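You operate a simulated robot arm through the tools that you are given. There is no shell and no other tool.

You run a simulated robot arm. Do the job below in one go: nothing can be reset, and whatever is moved stays where it is left.

JOB
Lock the jig, load the 130 mm block, set 10 mm depth and leave the ready lamp green.
Fine: block clamped, slide in and locked.

It is judged by the outcome, as a careful person would: the job done as asked, and still so three seconds after it is handed in. It fails if anything else is knocked over, pushed out of place, dropped, spilled or broken.

ROBOT AND FRAMES
A 7-joint arm with a two-finger parallel gripper, fixed in place. Base frame: the origin is on the floor under the middle of its stand, x ahead of it, y to its left, z up; the work surface is at about z = 850. Units: mm, degrees, N and s.
With the tool pointing down near the work surface it reaches from about 460 to 920 mm from the base axis. Its first joint turns from -115.0 to 115.0 degrees. Payload 3.91 kg.
The tool frame sits at the grasp point between the pads (the TCP): z along the fingers, y along the line on which they close. The tips reach 30 mm beyond it. The gripper opens to 110 mm. The fingers are 20 mm wide and 10 mm thick; the gripper's body (48 by 112 mm) begins 55 mm behind the TCP.
Orientation is that of the tool frame in the base frame, as a unit quaternion [w, x, y, z]. With the fingers straight down and closing along the base's y, the tool's x points along the base's -x, its y along +y and its z along -z.

CONTROLS
- The arm moves only by the tool arm_command. Its argument "moves" is a list of rows, each a list of 2 entries, a list of its own where there are three numbers: the shift along the base's x, y, z in mm, then the turn, a rotation vector about the base's x, y, z in degrees. In form: [[[tx, ty, tz], [wx, wy, wz]], ...]. A call has 1 to 20 rows; each row is the pose to reach, as a shift and turn from the pose commanded when the call began. "claw" is the finger opening in mm, from 0 to 110, set as the call begins (left out, the last holds). A row lasts 0.2 s, in which the tool goes at most 50 mm and 8.6 degrees; a call with a longer step from one row to the next is refused whole, and so is a gripper value outside its range. Where a pose cannot be reached the arm comes as near as it can. A force on the tool above 50 N (or 10 N above the force at the start of the call, whichever is more), or a blocked arm, ends the call early, and 0.2 s more pass. The fingers move at their own pace (about 153 mm/s each) and stop on an object; they squeeze with about 30 N. The grip force told is the motor's: it shows also when the fingers shut on nothing. Time passes only in rows, and 0.2 s behind the last, so rows that repeat a pose let the fingers close. The reply holds the time, the measured pose of the TCP, the force on the tool along the base axes, the opening and the grip force, in the units named above and with some noise, with the torque about the TCP (base axes, N m) and any sound that the robot's microphone picked up, and new pictures: "pictures" is both (left out), scene, wrist or none.
- Cameras (640 x 400 px; columns grow to the right, rows downward): "scene" is fixed at [390.3, 658.1, 1570.3]; the picture's right is [-0.96, -0.27, 0.00], its down [-0.20, 0.71, -0.67] and it looks along [0.18, -0.65, -0.74] (base axes); focal length 337 px, centre (320, 200). "wrist" rides on the gripper at [72, 17, -103] in the tool frame; the picture's right is [-0.23, 0.97, 0.00], its down [-0.76, -0.18, -0.62] and it looks along [-0.61, -0.14, 0.78] (tool axes); focal length 222 px, centre (320, 200). There is no depth. A picture from a camera that has moved, and an enlarged one, comes with that camera's place and axes in the base frame and with its lens. The place of the scene camera against the robot may be out by one fixed shift of up to 18 mm in any direction.
- raise_lower(by): slides the trunk up (or, below 0, down) by that many mm; the arm rides with it, the base frame stays. It gives what a move gives, with no picture.
- enlarge(camera, box): a new picture of the part [left, top, right, bottom] of that camera's present view, enlarged. It takes no simulated time.
- sign_off(): hands the job in; it is judged then, once.

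Nothing tells you positions but the pictures and the camera data. Unless the task says otherwise, let go and move clear before handing in.

The tools are called as a command line: name --argument value ..., lists and objects as JSON in quotes. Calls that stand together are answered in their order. arm_command: Moves the arm, as the interface text tells. Its arguments: {"type":"object","properties":{"moves":{"type":"array","items":{"type":"array"}},"claw":{"type":"number"},"pictures":{"type":"string","enum":["both","scene","wrist","none"]}},"required":["moves"]} The other tools are called the same way: raise_lower (by) moves the trunk up or down; enlarge (camera, box) takes an enlarged picture of a part of a camera's view; sign_off () hands the job in.

At the start:

```text
time: 0.0
position: [522.1, 167.7, 1230.7]
tool_rot: [0.0, 0.001, 1.0, 0.0]
contact_force: [0.2, 0.0, -0.6]
moment: [-0.01, 0.01, -0.01]
finger_gap: 109.9
grasp_force: 0.0
trunk travel left (down, up): [-775.0, 215.0]
```

scene: 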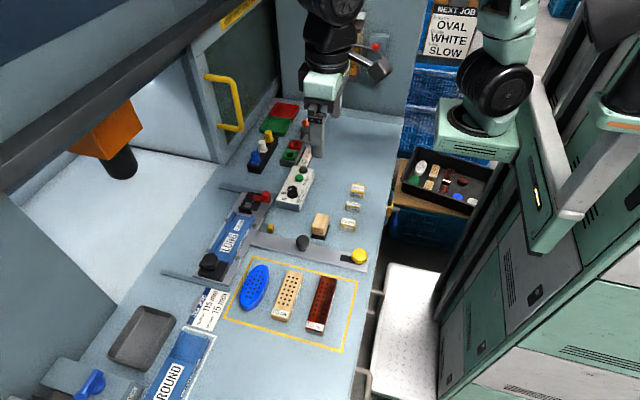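
wrist: 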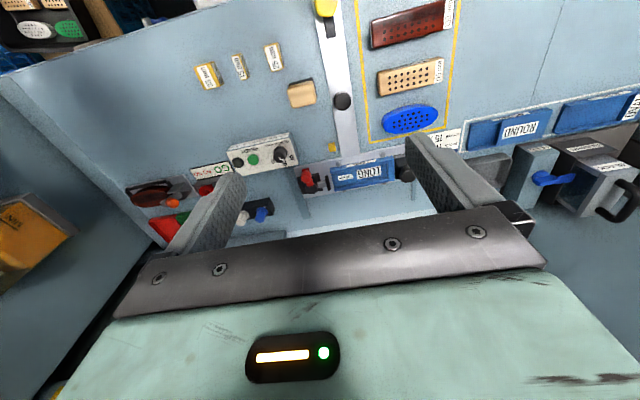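

I see a bench with a jig, a control box, coloured blocks in a yellow-framed area and small gauge-like blocks. I'll look closer at each before moving.

enlarge --camera "scene" --box '[200, 170, 400, 295]'

enlarge --camera "scene" --box '[220, 90, 380, 190]'

enlarge --camera "scene" --box '[180, 240, 380, 365]'

enlarge --camera "scene" --box '[40, 280, 240, 400]'

enlarge --camera "wrist" --box '[100, 30, 320, 250]'

enlarge --camera "wrist" --box '[300, 0, 640, 220]'

```text
3.20 times, centred on (300, 232) of scene
camera zoom: at [390.3, 658.1, 1570.3], right [-0.96, -0.27, 0.0], down [-0.2, 0.71, -0.67], along [0.18, -0.65, -0.74], focal length 1079 px, centre (384, 96)
```

zoom: 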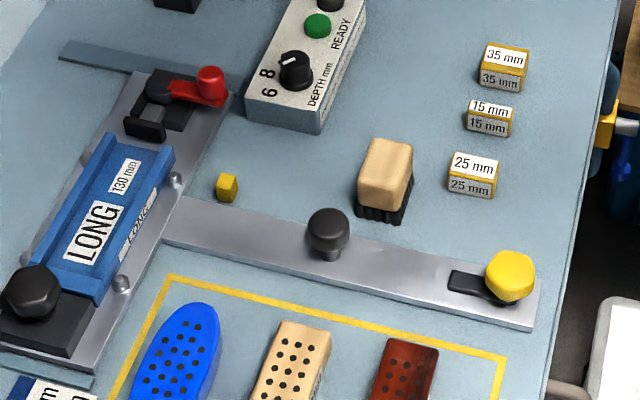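

```text
4.00 times, centred on (300, 140) of scene
camera zoom: at [390.3, 658.1, 1570.3], right [-0.96, -0.27, 0.0], down [-0.2, 0.71, -0.67], along [0.18, -0.65, -0.74], focal length 1348 px, centre (400, 440)
```

zoom: 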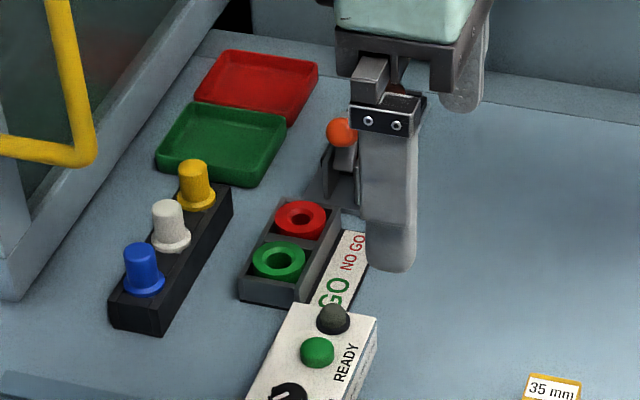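

```text
3.20 times, centred on (280, 302) of scene
camera zoom: at [390.3, 658.1, 1570.3], right [-0.96, -0.27, 0.0], down [-0.2, 0.71, -0.67], along [0.18, -0.65, -0.74], focal length 1079 px, centre (448, -128)
```

zoom: 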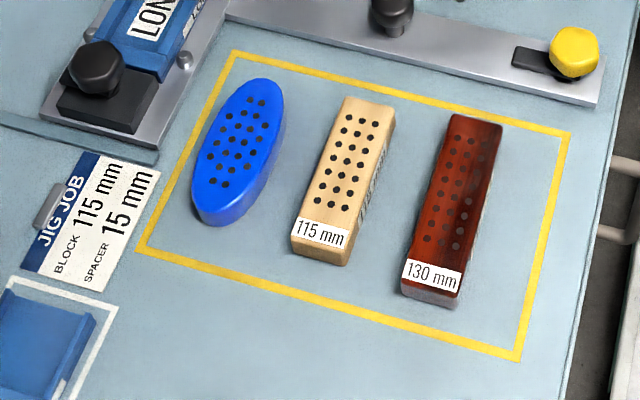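

```text
3.20 times, centred on (140, 340) of scene
camera zoom: at [390.3, 658.1, 1570.3], right [-0.96, -0.27, 0.0], down [-0.2, 0.71, -0.67], along [0.18, -0.65, -0.74], focal length 1079 px, centre (896, -248)
```

zoom: 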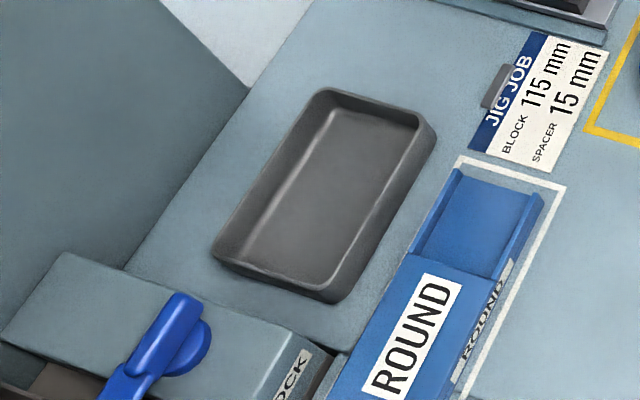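

```text
1.82 times, centred on (210, 140) of wrist
camera zoom: at [448.9, 185.9, 1334.3], right [0.23, 0.97, 0.0], down [0.76, -0.18, 0.62], along [0.61, -0.14, -0.78], focal length 404 px, centre (520, 309)
```

zoom: 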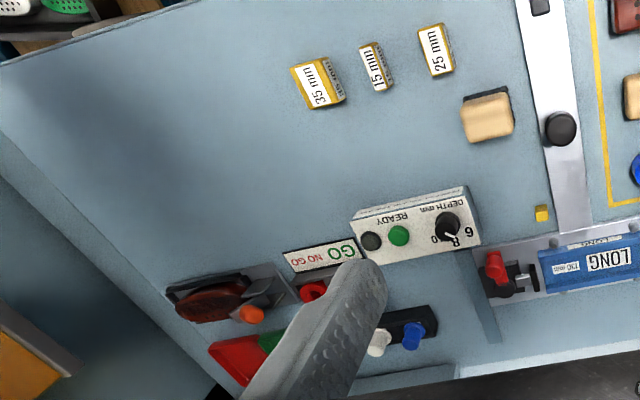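

```text
1.82 times, centred on (470, 110) of wrist
camera zoom: at [448.9, 185.9, 1334.3], right [0.23, 0.97, 0.0], down [0.76, -0.18, 0.62], along [0.61, -0.14, -0.78], focal length 404 px, centre (47, 364)
```

zoom: 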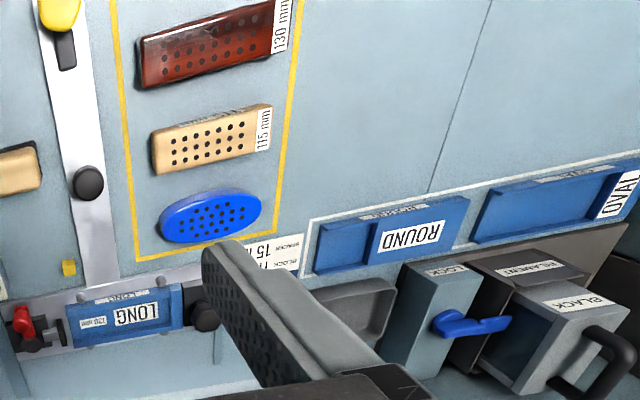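

The jig (LONG, 130 mm) seems to sit on a slide around x≈745, y≈95–320. A handle strip with black and yellow knobs runs toward the robot at y≈190. I'll move the wrist camera over for a closer look.

arm_command --moves '[[[24, 6, -30], [0, 0, 0]], [[48, 13, -60], [0, 0, 0]], [[72, 20, -90], [0, 0, 0]], [[96, 26, -120], [0, 0, 0]], [[118, 32, -150], [0, 0, 0]]]'

```text
time: 1.2
position: [640.5, 198.8, 1079.9]
tool_rot: [0.001, 0.001, 1.0, 0.0]
contact_force: [0.0, -0.6, 1.7]
moment: [0.04, -0.03, 0.01]
finger_gap: 110.1
grasp_force: 0.1
trunk travel left (down, up): [-775.0, 215.0]
camera wrist: at [567.0, 216.7, 1184.3], right [0.23, 0.97, 0.0], down [0.76, -0.18, 0.62], along [0.61, -0.14, -0.78], focal length 222 px, centre (320, 200)
```

scene: 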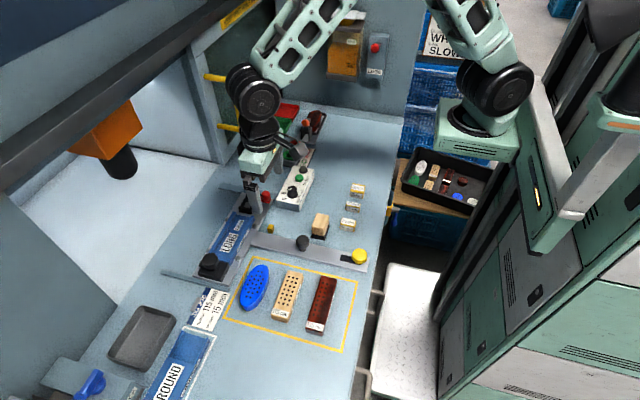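
wrist: 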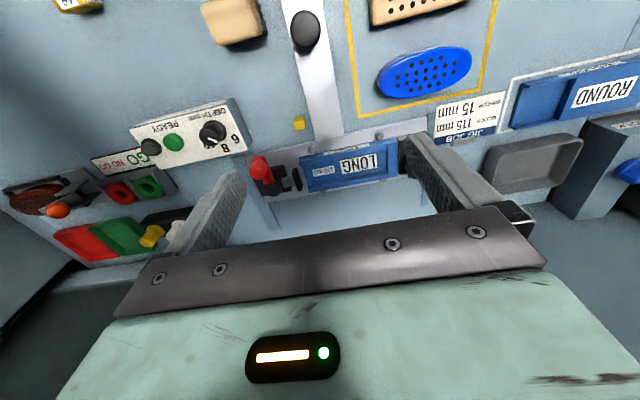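

enlarge --camera "wrist" --box '[220, 60, 460, 220]'

enlarge --camera "wrist" --box '[110, 80, 270, 190]'

enlarge --camera "wrist" --box '[220, 0, 420, 130]'

enlarge --camera "scene" --box '[180, 180, 300, 280]'

enlarge --camera "scene" --box '[330, 230, 390, 280]'

enlarge --camera "scene" --box '[260, 150, 340, 220]'

```text
2.50 times, centred on (340, 140) of wrist
camera zoom: at [567.0, 216.7, 1184.3], right [0.23, 0.97, 0.0], down [0.76, -0.18, 0.62], along [0.61, -0.14, -0.78], focal length 555 px, centre (270, 350)
```

zoom: 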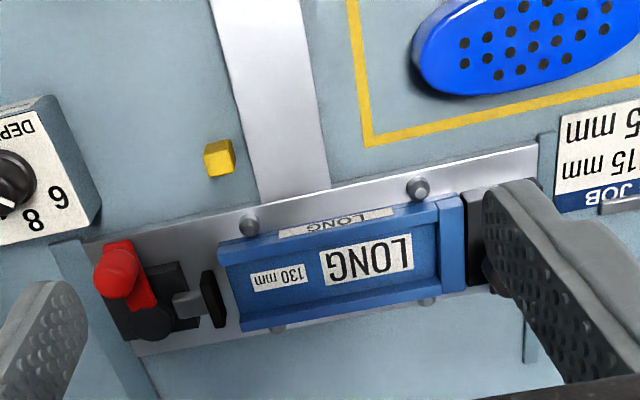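

```text
3.64 times, centred on (190, 135) of wrist
camera zoom: at [567.0, 216.7, 1184.3], right [0.23, 0.97, 0.0], down [0.76, -0.18, 0.62], along [0.61, -0.14, -0.78], focal length 808 px, centre (793, 436)
```

zoom: 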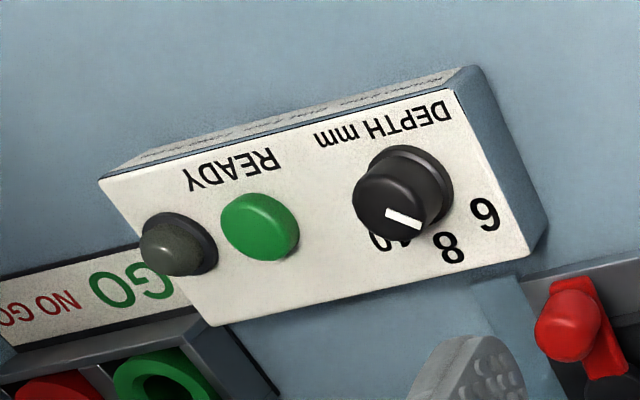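

```text
3.08 times, centred on (320, 65) of wrist
camera zoom: at [567.0, 216.7, 1184.3], right [0.23, 0.97, 0.0], down [0.76, -0.18, 0.62], along [0.61, -0.14, -0.78], focal length 684 px, centre (320, 615)
```

zoom: 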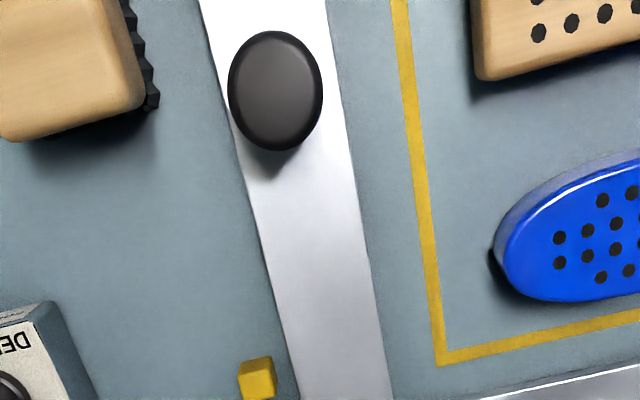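

```text
4.00 times, centred on (240, 230) of scene
camera zoom: at [390.3, 658.1, 1570.3], right [-0.96, -0.27, 0.0], down [-0.2, 0.71, -0.67], along [0.18, -0.65, -0.74], focal length 1348 px, centre (640, 80)
```

zoom: 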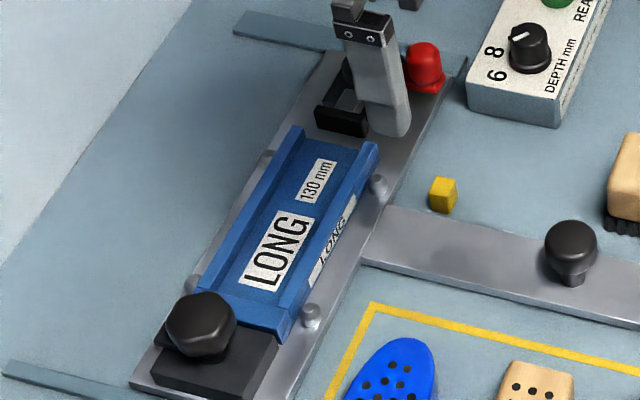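

```text
8.00 times, centred on (360, 255) of scene
camera zoom: at [390.3, 658.1, 1570.3], right [-0.96, -0.27, 0.0], down [-0.2, 0.71, -0.67], along [0.18, -0.65, -0.74], focal length 2696 px, centre (0, -240)
```

zoom: 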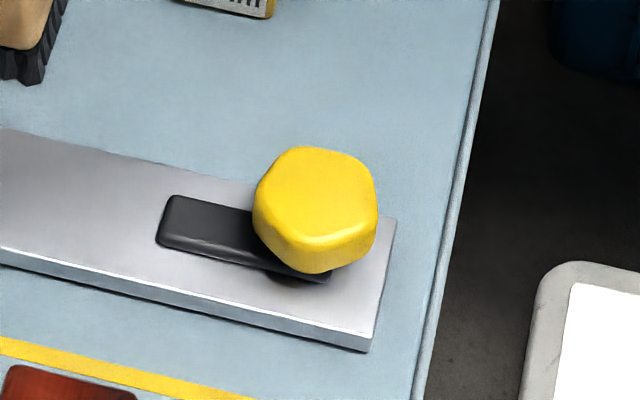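

```text
5.71 times, centred on (300, 185) of scene
camera zoom: at [390.3, 658.1, 1570.3], right [-0.96, -0.27, 0.0], down [-0.2, 0.71, -0.67], along [0.18, -0.65, -0.74], focal length 1926 px, centre (434, 286)
```

zoom: 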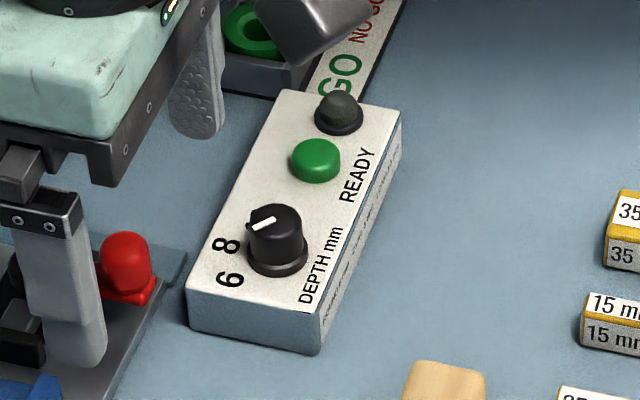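

The dial shows 6/8/10 with a green button and an unlit dome lamp. The jig sits on a T-shaped slide with a red toggle at one end and a black knob at the other. I'll turn the wrist to look along the jig at the red clamp.

arm_command --moves '[[[8, -4, 0], [0, 0, -8.2]], [[17, -9, 0], [0, 0, -16.4]], [[26, -13, 0], [0, 0, -24.6]], [[35, -18, 0], [0, 0, -32.8]], [[43, -22, 0], [0, 0, -41]], [[52, -27, 0], [0, 0, -49.2]], [[60, -31, 0], [0, 0, -57.4]], [[69, -36, 0], [0, 0, -65.6]], [[78, -40, 0], [0, 0, -73.8]], [[87, -45, 0], [0, 0, -82]], [[95, -49, 0], [0, 0, -90]]]'

```text
time: 3.6
position: [734.2, 149.8, 1080.7]
tool_rot: [0.0, 0.708, 0.706, 0.0]
contact_force: [-0.7, -0.3, -0.1]
moment: [0.02, -0.01, -0.01]
finger_gap: 110.0
grasp_force: 0.0
trunk travel left (down, up): [-775.0, 215.0]
camera wrist: at [751.6, 224.2, 1185.2], right [0.97, -0.23, 0.0], down [-0.18, -0.76, 0.62], along [-0.14, -0.61, -0.78], focal length 222 px, centre (320, 200)
```

scene: 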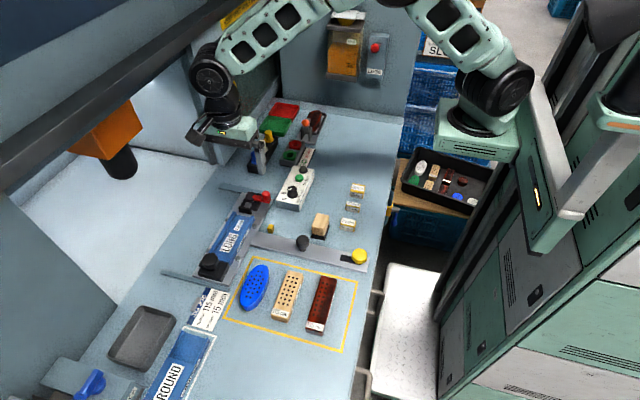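
wrist: 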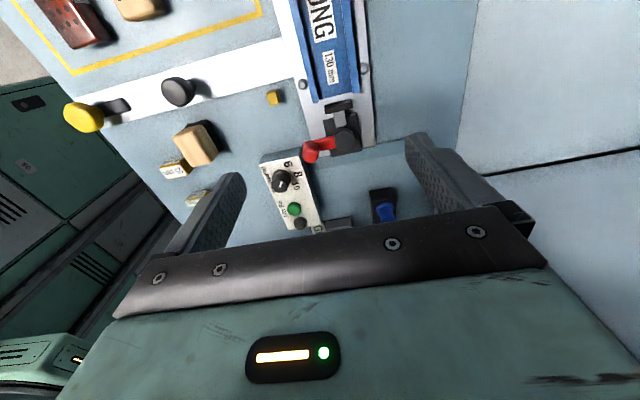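

enlarge --camera "wrist" --box '[270, 60, 400, 170]'

enlarge --camera "wrist" --box '[240, 130, 340, 240]'

enlarge --camera "scene" --box '[180, 180, 300, 280]'

enlarge --camera "scene" --box '[240, 180, 285, 220]'

enlarge --camera "wrist" --box '[0, 0, 300, 190]'

```text
3.64 times, centred on (335, 115) of wrist
camera zoom: at [751.6, 224.2, 1185.2], right [0.97, -0.23, 0.0], down [-0.18, -0.76, 0.62], along [-0.14, -0.61, -0.78], focal length 808 px, centre (266, 509)
```

zoom: 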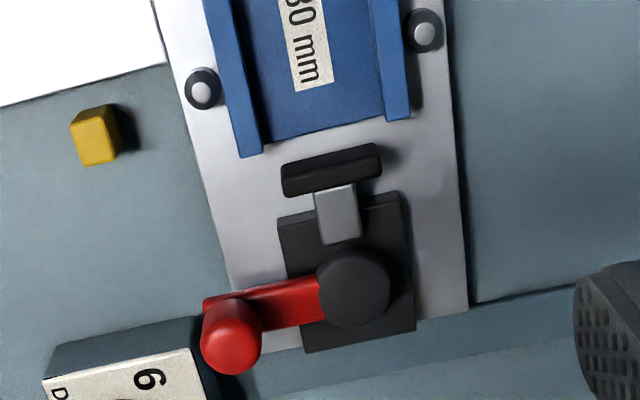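

```text
3.64 times, centred on (290, 185) of wrist
camera zoom: at [751.6, 224.2, 1185.2], right [0.97, -0.23, 0.0], down [-0.18, -0.76, 0.62], along [-0.14, -0.61, -0.78], focal length 808 px, centre (429, 254)
```

zoom: 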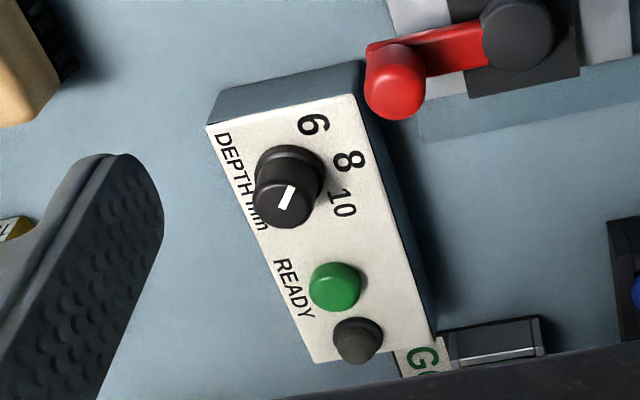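

```text
4.00 times, centred on (240, 230) of scene
camera zoom: at [390.3, 658.1, 1570.3], right [-0.96, -0.27, 0.0], down [-0.2, 0.71, -0.67], along [0.18, -0.65, -0.74], focal length 1348 px, centre (640, 80)
```

zoom: 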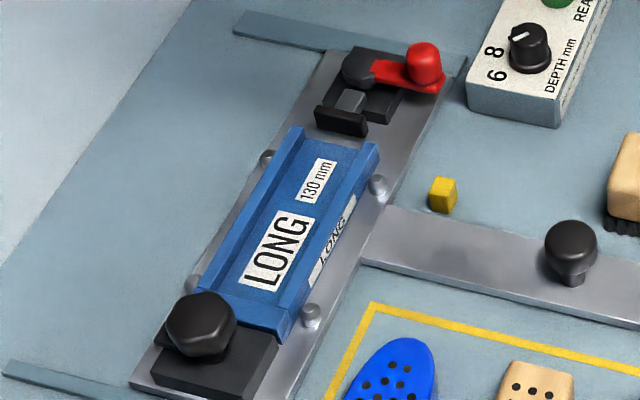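

```text
10.00 times, centred on (262, 200) of scene
camera zoom: at [390.3, 658.1, 1570.3], right [-0.96, -0.27, 0.0], down [-0.2, 0.71, -0.67], along [0.18, -0.65, -0.74], focal length 3371 px, centre (895, 200)
```

zoom: 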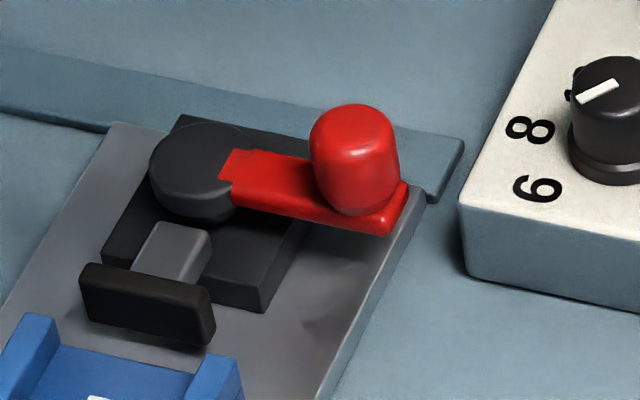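

```text
2.11 times, centred on (150, 95) of wrist
camera zoom: at [751.6, 224.2, 1185.2], right [0.97, -0.23, 0.0], down [-0.18, -0.76, 0.62], along [-0.14, -0.61, -0.78], focal length 468 px, centre (678, 421)
```

zoom: 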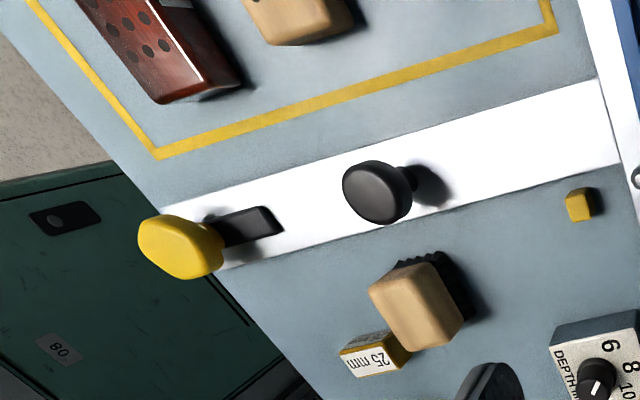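

enlarge --camera "wrist" --box '[262, 155, 312, 200]'

enlarge --camera "scene" --box '[280, 175, 310, 200]'

enlarge --camera "scene" --box '[185, 240, 245, 285]'

```text
8.89 times, centred on (287, 178) of wrist
camera zoom: at [751.6, 224.2, 1185.2], right [0.97, -0.23, 0.0], down [-0.18, -0.76, 0.62], along [-0.14, -0.61, -0.78], focal length 1974 px, centre (613, 400)
```

zoom: 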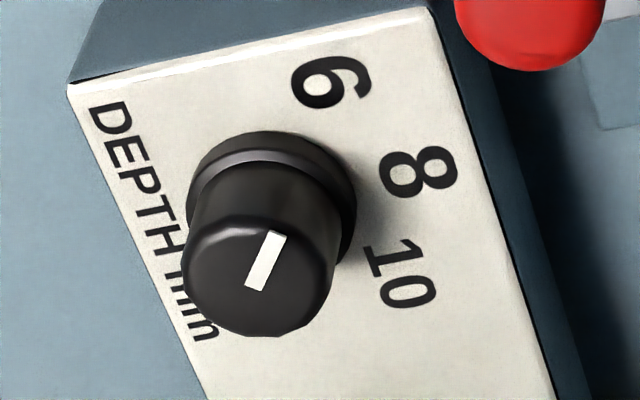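

```text
16.00 times, centred on (295, 188) of scene
camera zoom: at [390.3, 658.1, 1570.3], right [-0.96, -0.27, 0.0], down [-0.2, 0.71, -0.67], along [0.18, -0.65, -0.74], focal length 5393 px, centre (720, 400)
```

zoom: 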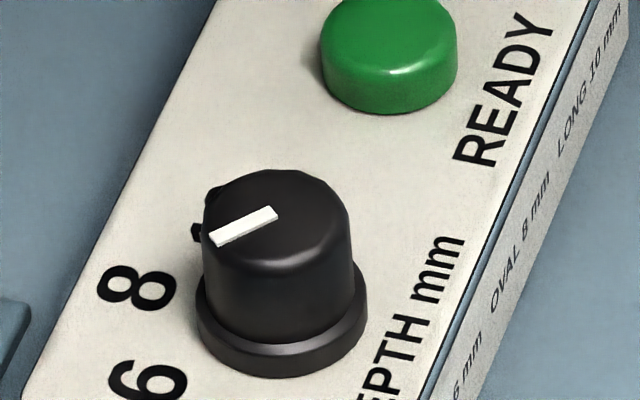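

```text
8.89 times, centred on (215, 262) of scene
camera zoom: at [390.3, 658.1, 1570.3], right [-0.96, -0.27, 0.0], down [-0.2, 0.71, -0.67], along [0.18, -0.65, -0.74], focal length 2996 px, centre (1253, -356)
```

zoom: 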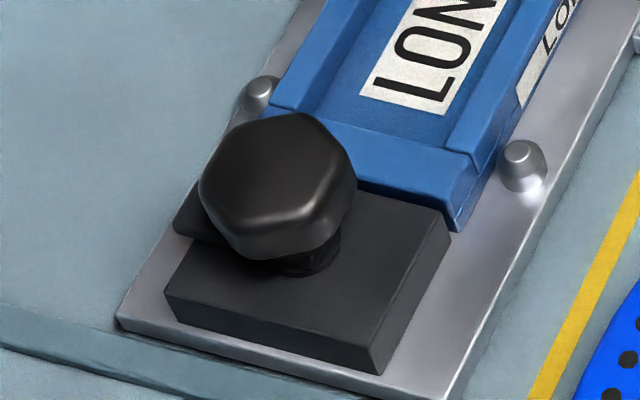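

The dial points at 6 (10 is about 100° clockwise from it seen from above), and the box side confirms LONG = 10 mm. The red handle is a horizontal cam lever with a pusher pad. Next I'll look at the black knob block at the jig's far end.

arm_command --moves '[[[0, 45, 0], [0, 0, 0]], [[0, 90, 0], [0, 0, 0]], [[0, 135, 0], [0, 0, 0]], [[0, 180, 0], [0, 0, 0]]]'

enlarge --camera "wrist" --box '[260, 30, 420, 190]'

enlarge --camera "wrist" --box '[300, 70, 380, 130]'

```text
time: 4.6
position: [736.6, 331.1, 1082.2]
tool_rot: [0.0, 0.708, 0.706, 0.001]
contact_force: [0.6, -1.0, -0.4]
moment: [0.02, 0.02, -0.01]
finger_gap: 110.0
grasp_force: 0.0
trunk travel left (down, up): [-775.0, 215.0]
camera wrist: at [752.6, 403.9, 1186.1], right [0.97, -0.23, 0.0], down [-0.18, -0.76, 0.62], along [-0.14, -0.61, -0.78], focal length 222 px, centre (320, 200)
```

scene: 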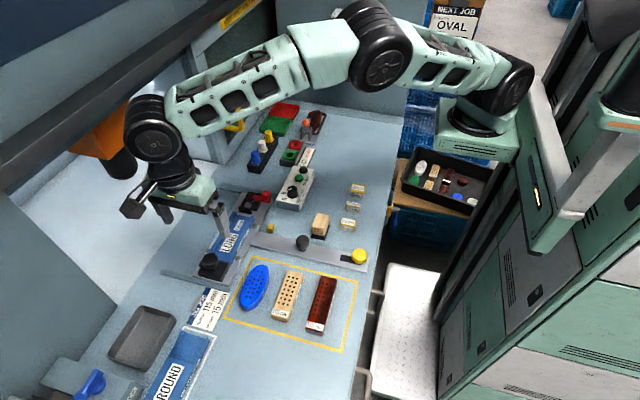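
wrist: 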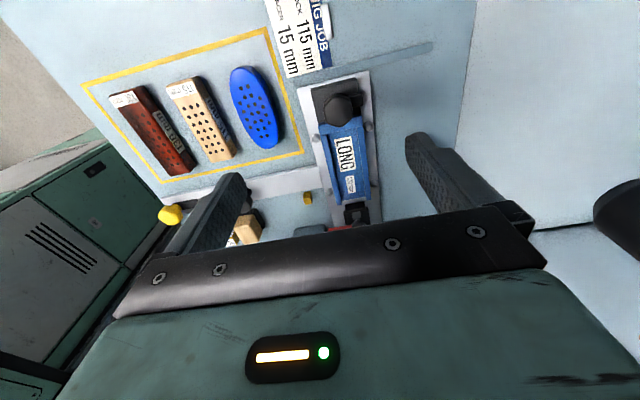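

```text
2.50 times, centred on (340, 110) of wrist
camera zoom: at [752.6, 403.9, 1186.1], right [0.97, -0.23, 0.0], down [-0.18, -0.76, 0.62], along [-0.14, -0.61, -0.78], focal length 555 px, centre (270, 425)
```

zoom: 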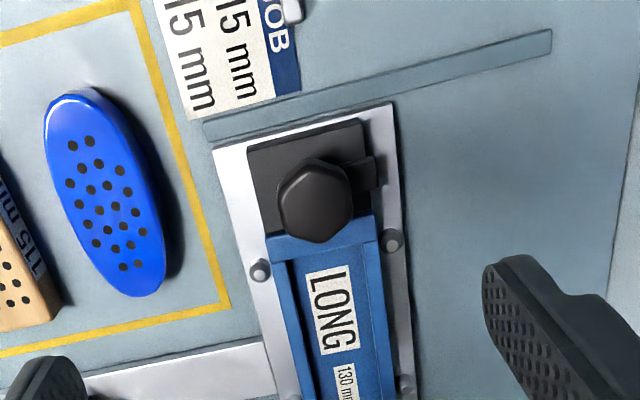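

```text
6.67 times, centred on (340, 100) of wrist
camera zoom: at [752.6, 403.9, 1186.1], right [0.97, -0.23, 0.0], down [-0.18, -0.76, 0.62], along [-0.14, -0.61, -0.78], focal length 1481 px, centre (187, 867)
```

zoom: 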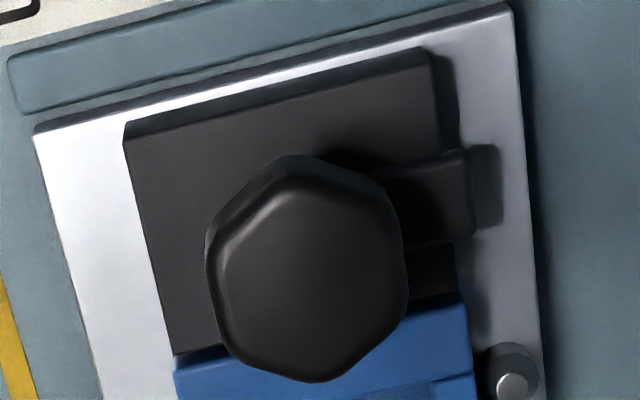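

The black knob carries a latch tongue now pointing +x. Turning it about 90° clockwise should swing the tongue over the jig end wall, and the yellow slide knob looks like the same design. I'll turn back to orientation 0 and lower to measure the jig-lock knob.

arm_command --moves '[[[0, -1, -7], [0, 0, 8.2]], [[0, -2, -14], [0, 0, 16.4]], [[0, -3, -22], [0, 0, 24.6]], [[0, -5, -30], [0, 0, 32.8]], [[0, -6, -37], [0, 0, 41]], [[0, -7, -45], [0, 0, 49.2]], [[0, -8, -52], [0, 0, 57.4]], [[0, -9, -60], [0, 0, 65.6]], [[0, -10, -67], [0, 0, 73.8]], [[0, -11, -74], [0, 0, 82]], [[0, -13, -80], [0, 0, 90]]]'

enlarge --camera "wrist" --box '[220, 80, 420, 220]'

```text
time: 7.0
position: [734.2, 318.7, 1000.1]
tool_rot: [0.0, -0.001, 1.0, 0.001]
contact_force: [-0.5, 0.5, -0.3]
moment: [0.03, 0.03, 0.0]
finger_gap: 109.8
grasp_force: 0.1
trunk travel left (down, up): [-775.0, 215.0]
camera wrist: at [661.4, 335.8, 1104.2], right [0.23, 0.97, 0.0], down [0.76, -0.18, 0.62], along [0.61, -0.14, -0.78], focal length 222 px, centre (320, 200)
```

scene: 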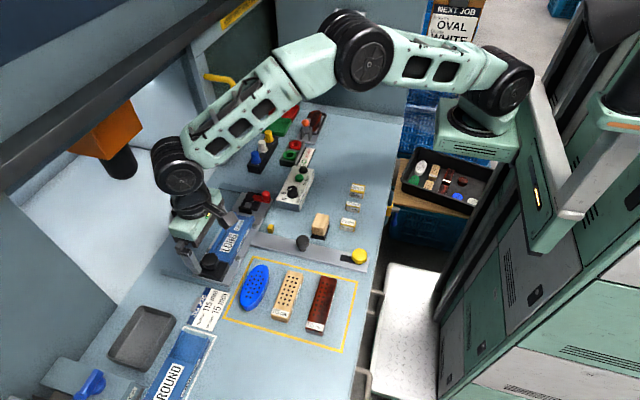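
wrist: 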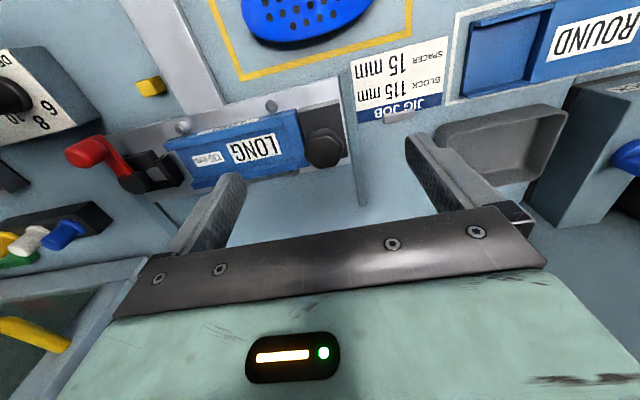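

```text
2.86 times, centred on (320, 150) of wrist
camera zoom: at [661.4, 335.8, 1104.2], right [0.23, 0.97, 0.0], down [0.76, -0.18, 0.62], along [0.61, -0.14, -0.78], focal length 635 px, centre (320, 343)
```

zoom: 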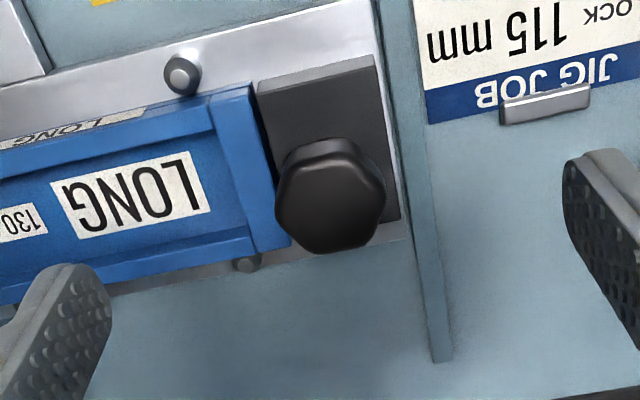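

I place the jig-lock knob's centre at about (755, 318), top z≈914, roughly 36 mm across with flats facing ±x. I'll go above it at +30° (flats) with a smaller opening and check alignment.

arm_command --moves '[[[5, 0, -9], [0, 0, 7.5]], [[10, 0, -18], [0, 0, 15]], [[16, 0, -26], [0, 0, 22.5]], [[21, -1, -35], [0, 0, 30]], [[21, -1, -35], [0, 0, 30]]]' --claw 66

enlarge --camera "wrist" --box '[220, 80, 420, 220]'

enlarge --camera "scene" --box '[160, 210, 280, 290]'

```text
time: 8.2
position: [755.5, 316.7, 965.2]
tool_rot: [0.0, -0.26, 0.966, 0.0]
contact_force: [0.0, -0.2, -0.2]
moment: [-0.05, 0.05, 0.0]
finger_gap: 65.9
grasp_force: 0.2
trunk travel left (down, up): [-775.0, 215.0]
camera wrist: at [684.1, 296.4, 1069.2], right [-0.29, 0.96, 0.0], down [0.75, 0.23, 0.62], along [0.6, 0.18, -0.78], focal length 222 px, centre (320, 200)
```

scene: 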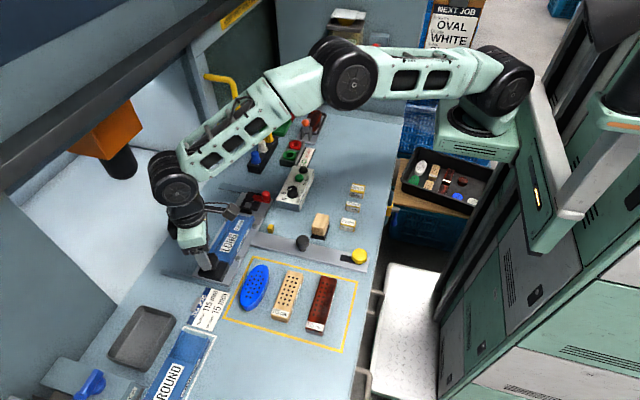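
wrist: 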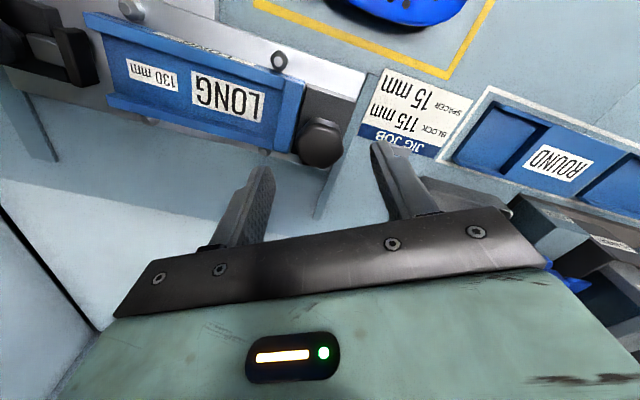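

```text
2.86 times, centred on (320, 150) of wrist
camera zoom: at [684.1, 296.4, 1069.2], right [-0.29, 0.96, 0.0], down [0.75, 0.23, 0.62], along [0.6, 0.18, -0.78], focal length 635 px, centre (320, 343)
```

zoom: 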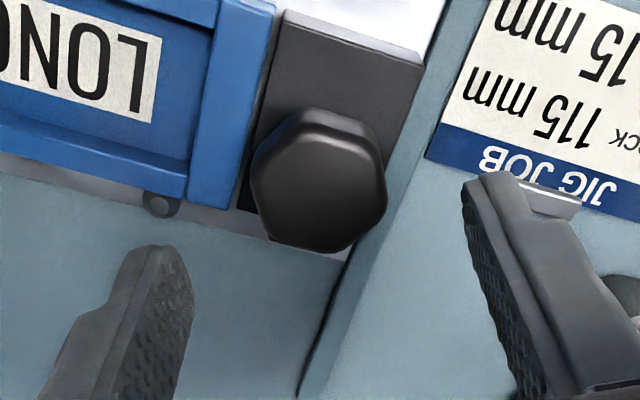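

```text
5.00 times, centred on (220, 250) of scene
camera zoom: at [390.3, 658.1, 1570.3], right [-0.96, -0.27, 0.0], down [-0.2, 0.71, -0.67], along [0.18, -0.65, -0.74], focal length 1685 px, centre (820, -50)
```

zoom: 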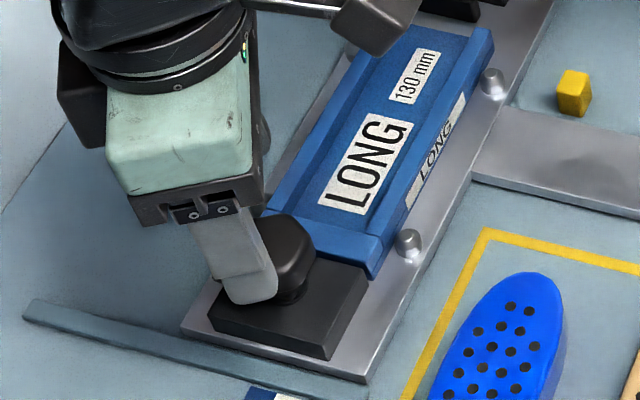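

The knob is well centred under the gripper. I'll lower to tip z≈897 and close on it.

arm_command --moves '[[[-1, 0, -13], [0, 0, 0]], [[-1, 0, -26], [0, 0, 0]], [[-1, 0, -38], [0, 0, 0]]]' --pictures "wrist"

enlarge --camera "scene" --box '[160, 210, 280, 290]'

```text
time: 9.0
position: [754.3, 317.5, 927.0]
tool_rot: [0.0, -0.259, 0.966, -0.001]
contact_force: [0.4, -0.1, 0.0]
moment: [0.0, -0.03, -0.02]
finger_gap: 66.3
grasp_force: 0.0
trunk travel left (down, up): [-775.0, 215.0]
camera wrist: at [683.1, 296.5, 1031.3], right [-0.29, 0.96, 0.0], down [0.75, 0.23, 0.62], along [0.6, 0.18, -0.78], focal length 222 px, centre (320, 200)
```

wrist: 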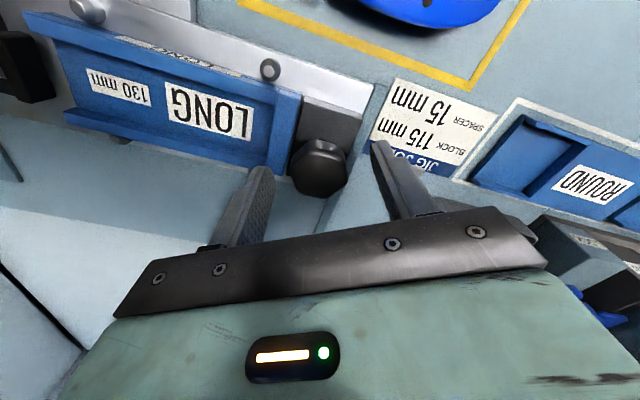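

```text
5.00 times, centred on (220, 250) of scene
camera zoom: at [390.3, 658.1, 1570.3], right [-0.96, -0.27, 0.0], down [-0.2, 0.71, -0.67], along [0.18, -0.65, -0.74], focal length 1685 px, centre (820, -50)
```

zoom: 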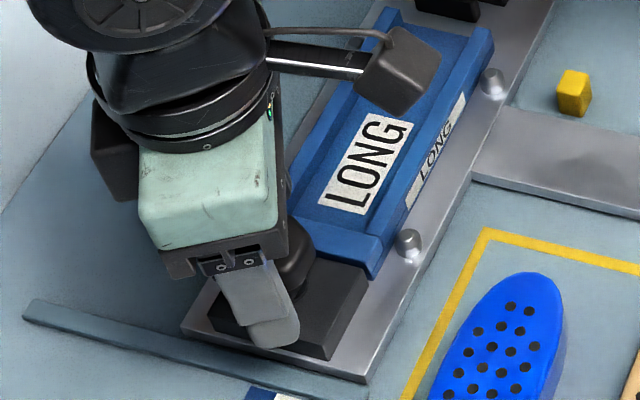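

enlarge --camera "wrist" --box '[270, 120, 370, 210]'

```text
4.44 times, centred on (320, 165) of wrist
camera zoom: at [683.1, 296.5, 1031.3], right [-0.29, 0.96, 0.0], down [0.75, 0.23, 0.62], along [0.6, 0.18, -0.78], focal length 987 px, centre (320, 356)
```

zoom: 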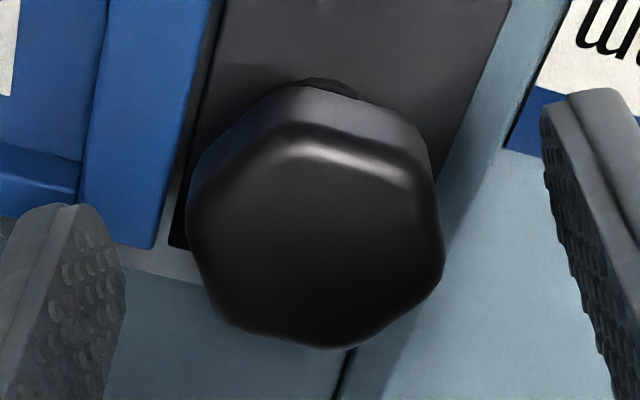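

The knob is centred on the tool axis with its top at z≈913. Closing on it now.

arm_command --moves '[[[0, 0, 0], [0, 0, 0]], [[0, 0, 0], [0, 0, 0]]]' --claw 20 --pictures "wrist"

```text
time: 9.6
position: [755.2, 316.5, 928.2]
tool_rot: [-0.001, -0.258, 0.966, 0.0]
contact_force: [2.7, -1.2, 0.3]
moment: [-0.02, -0.2, -0.09]
finger_gap: 37.5
grasp_force: 44.6
trunk travel left (down, up): [-775.0, 215.0]
camera wrist: at [683.3, 296.3, 1031.2], right [-0.29, 0.96, 0.0], down [0.75, 0.23, 0.62], along [0.6, 0.18, -0.78], focal length 222 px, centre (320, 200)
```

wrist: 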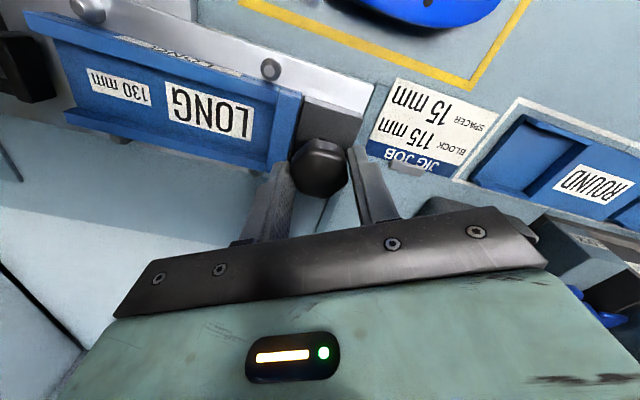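

Gripped at 37.5 mm with little side force. I'll turn it clockwise (negative about z), about 40° at first, watching forces.

arm_command --moves '[[[0, 0, 0], [0, 0, -8]], [[0, 0, 0], [0, 0, -16]], [[0, 0, 0], [0, 0, -24]], [[0, 0, 0], [0, 0, -32]], [[0, 0, 0], [0, 0, -40]]]'

```text
time: 10.8
position: [755.0, 316.6, 926.8]
tool_rot: [0.0, 0.088, 0.996, 0.0]
contact_force: [4.9, -4.3, 0.2]
moment: [-0.05, -0.09, 0.03]
finger_gap: 37.3
grasp_force: 44.3
trunk travel left (down, up): [-775.0, 215.0]
camera wrist: at [686.3, 347.2, 1031.2], right [0.4, 0.92, 0.0], down [0.72, -0.31, 0.62], along [0.57, -0.25, -0.78], focal length 222 px, centre (320, 200)
```

scene: 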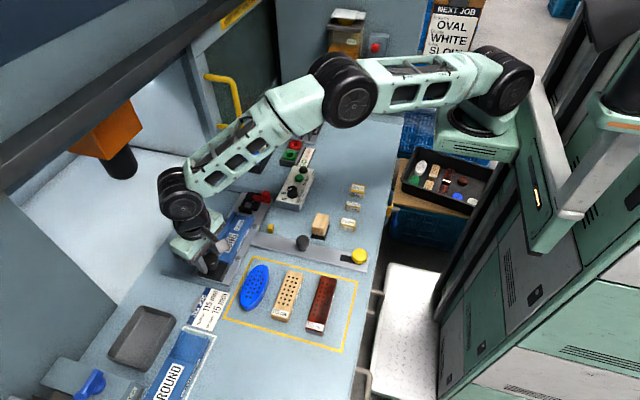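
wrist: 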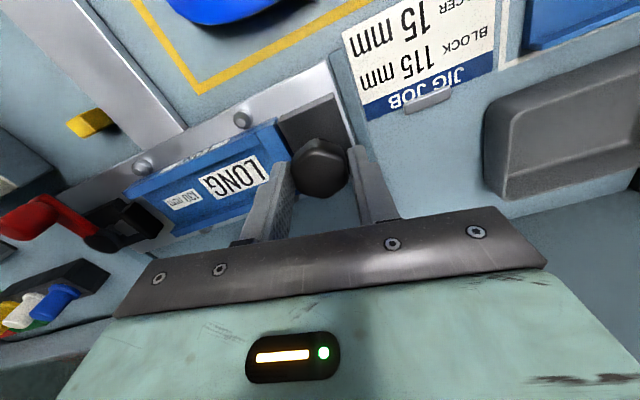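

It turns freely with the knob. Continuing to 90° total.

arm_command --moves '[[[0, 0, 0], [0, 0, -8]], [[0, 0, 0], [0, 0, -16]], [[0, 0, 0], [0, 0, -24]], [[0, 0, 0], [0, 0, -32]], [[0, 0, 0], [0, 0, -40]], [[0, 0, 0], [0, 0, -46]], [[0, 0, 0], [0, 0, -50]]]'

enlarge --camera "wrist" --box '[220, 80, 420, 220]'

```text
time: 12.4
position: [755.3, 316.2, 926.6]
tool_rot: [0.0, 0.501, 0.865, 0.0]
contact_force: [3.8, -4.3, 0.5]
moment: [-0.16, -0.03, 0.03]
finger_gap: 37.1
grasp_force: 45.1
trunk travel left (down, up): [-775.0, 215.0]
camera wrist: at [733.3, 388.9, 1031.2], right [0.96, 0.29, 0.0], down [0.22, -0.75, 0.62], along [0.18, -0.6, -0.78], focal length 222 px, centre (320, 200)
```

scene: 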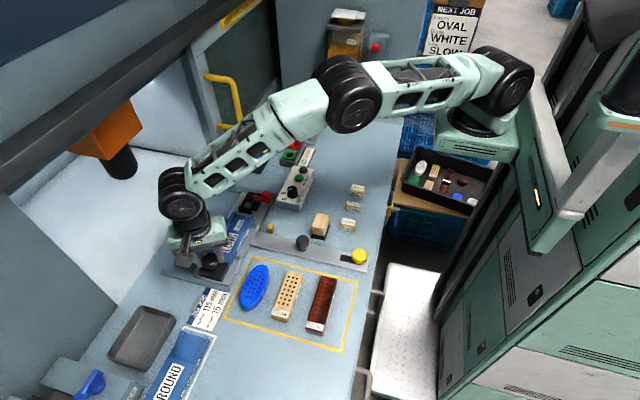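
wrist: 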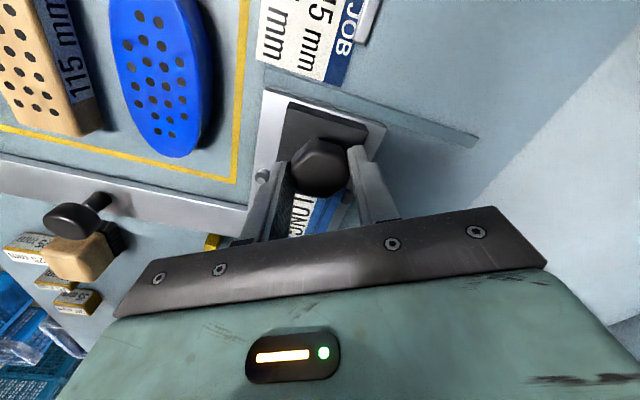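

```text
2.86 times, centred on (320, 150) of wrist
camera zoom: at [733.3, 388.9, 1031.2], right [0.96, 0.29, 0.0], down [0.22, -0.75, 0.62], along [0.18, -0.6, -0.78], focal length 635 px, centre (320, 343)
```

zoom: 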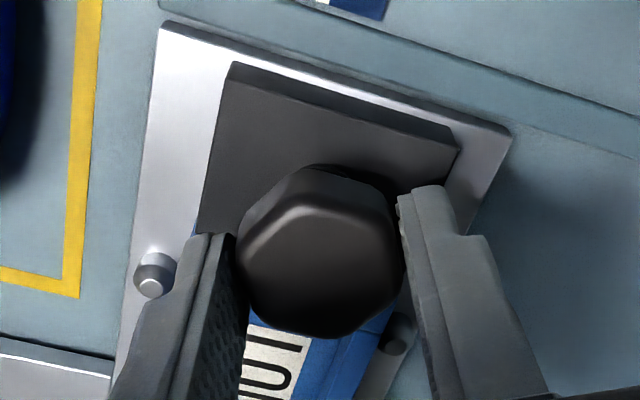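

The tongue no longer shows on the +x side. I'll release, rise and check where it points.

arm_command --moves '[[[0, 0, 0], [0, 0, 0]], [[0, 0, 0], [0, 0, 0]], [[0, 0, 30], [0, 0, 0]], [[0, 0, 70], [0, 0, 0]], [[0, 0, 110], [0, 0, 0]]]' --claw 66

enlarge --camera "wrist" --box '[260, 80, 380, 200]'

enlarge --camera "scene" --box '[185, 240, 245, 285]'

```text
time: 13.6
position: [753.8, 315.9, 1037.1]
tool_rot: [-0.001, 0.501, 0.866, -0.001]
contact_force: [-0.8, -0.4, -0.3]
moment: [0.01, -0.02, -0.01]
finger_gap: 66.3
grasp_force: 0.1
trunk travel left (down, up): [-775.0, 215.0]
camera wrist: at [732.5, 389.2, 1141.0], right [0.96, 0.29, 0.0], down [0.23, -0.75, 0.62], along [0.18, -0.6, -0.78], focal length 222 px, centre (320, 200)
```

scene: 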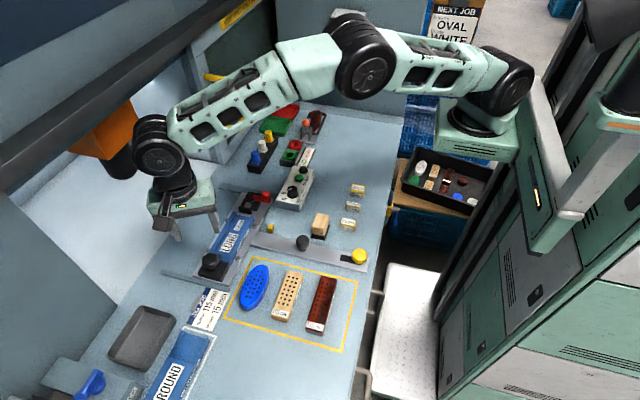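
wrist: 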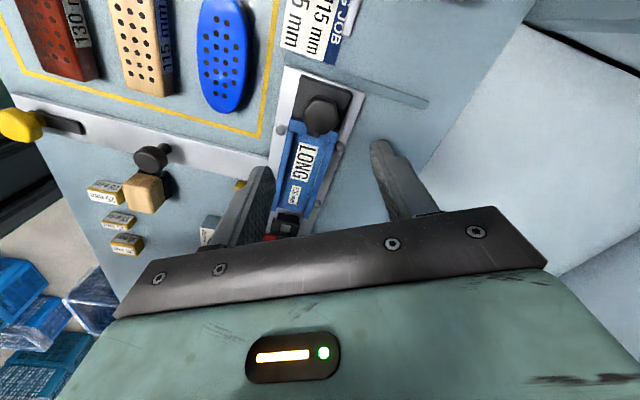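

```text
3.33 times, centred on (320, 140) of wrist
camera zoom: at [732.5, 389.2, 1141.0], right [0.96, 0.29, 0.0], down [0.23, -0.75, 0.62], along [0.18, -0.6, -0.78], focal length 740 px, centre (320, 400)
```

zoom: 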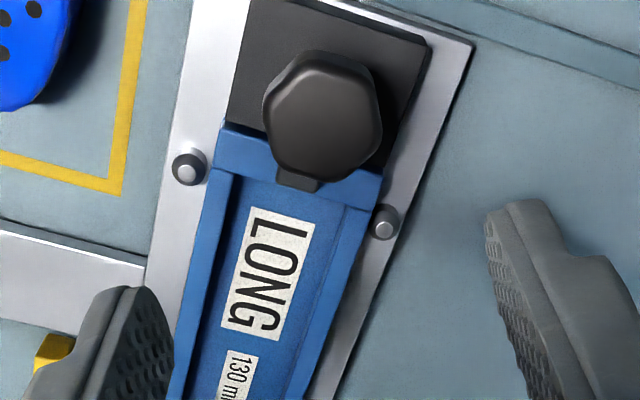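

```text
8.89 times, centred on (215, 262) of scene
camera zoom: at [390.3, 658.1, 1570.3], right [-0.96, -0.27, 0.0], down [-0.2, 0.71, -0.67], along [0.18, -0.65, -0.74], focal length 2996 px, centre (1253, -356)
```

zoom: 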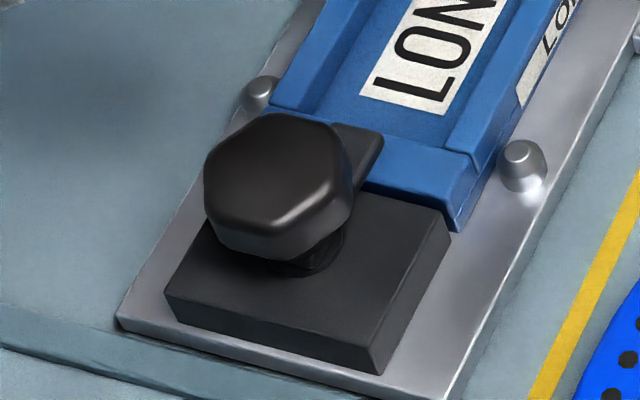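

The tongue now sits over the jig's end wall, so the jig is locked. Next is the 130 mm block (dark red), at roughly (476, 340), lying along y. I'll go above it with the fingers closing along x.

arm_command --moves '[[[-45, 4, 0], [0, 0, -5]], [[-90, 8, 0], [0, 0, -10]], [[-135, 12, 0], [0, 0, -15]], [[-180, 16, 0], [0, 0, -20]], [[-225, 20, 0], [0, 0, -25]], [[-262, 24, 0], [0, 0, -30]]]' --claw 90

enlarge --camera "wrist" --box '[220, 20, 440, 220]'

```text
time: 15.0
position: [494.0, 340.6, 1036.8]
tool_rot: [-0.001, 0.708, 0.706, 0.0]
contact_force: [1.5, -0.7, 0.3]
moment: [-0.02, 0.03, -0.01]
finger_gap: 89.8
grasp_force: 0.0
trunk travel left (down, up): [-775.0, 215.0]
camera wrist: at [510.1, 413.2, 1140.7], right [0.97, -0.23, 0.0], down [-0.18, -0.76, 0.62], along [-0.14, -0.61, -0.78], focal length 222 px, centre (320, 200)
```

scene: 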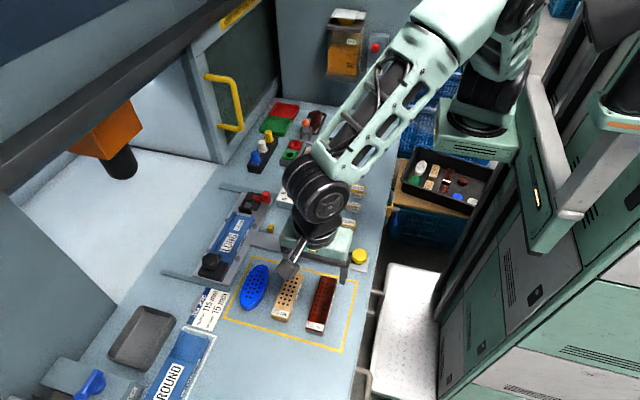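
wrist: 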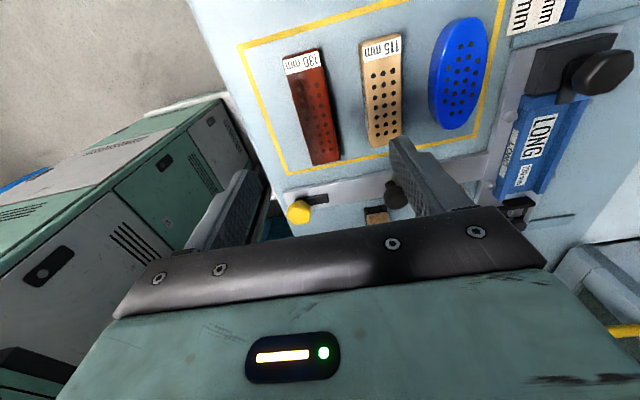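

```text
2.00 times, centred on (330, 120) of wrist
camera zoom: at [510.1, 413.2, 1140.7], right [0.97, -0.23, 0.0], down [-0.18, -0.76, 0.62], along [-0.14, -0.61, -0.78], focal length 444 px, centre (300, 360)
```

zoom: 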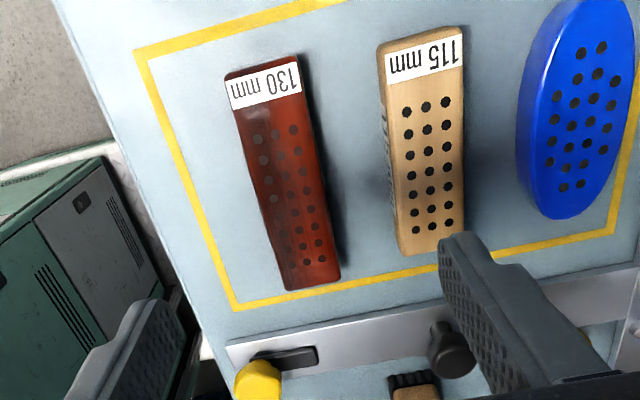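

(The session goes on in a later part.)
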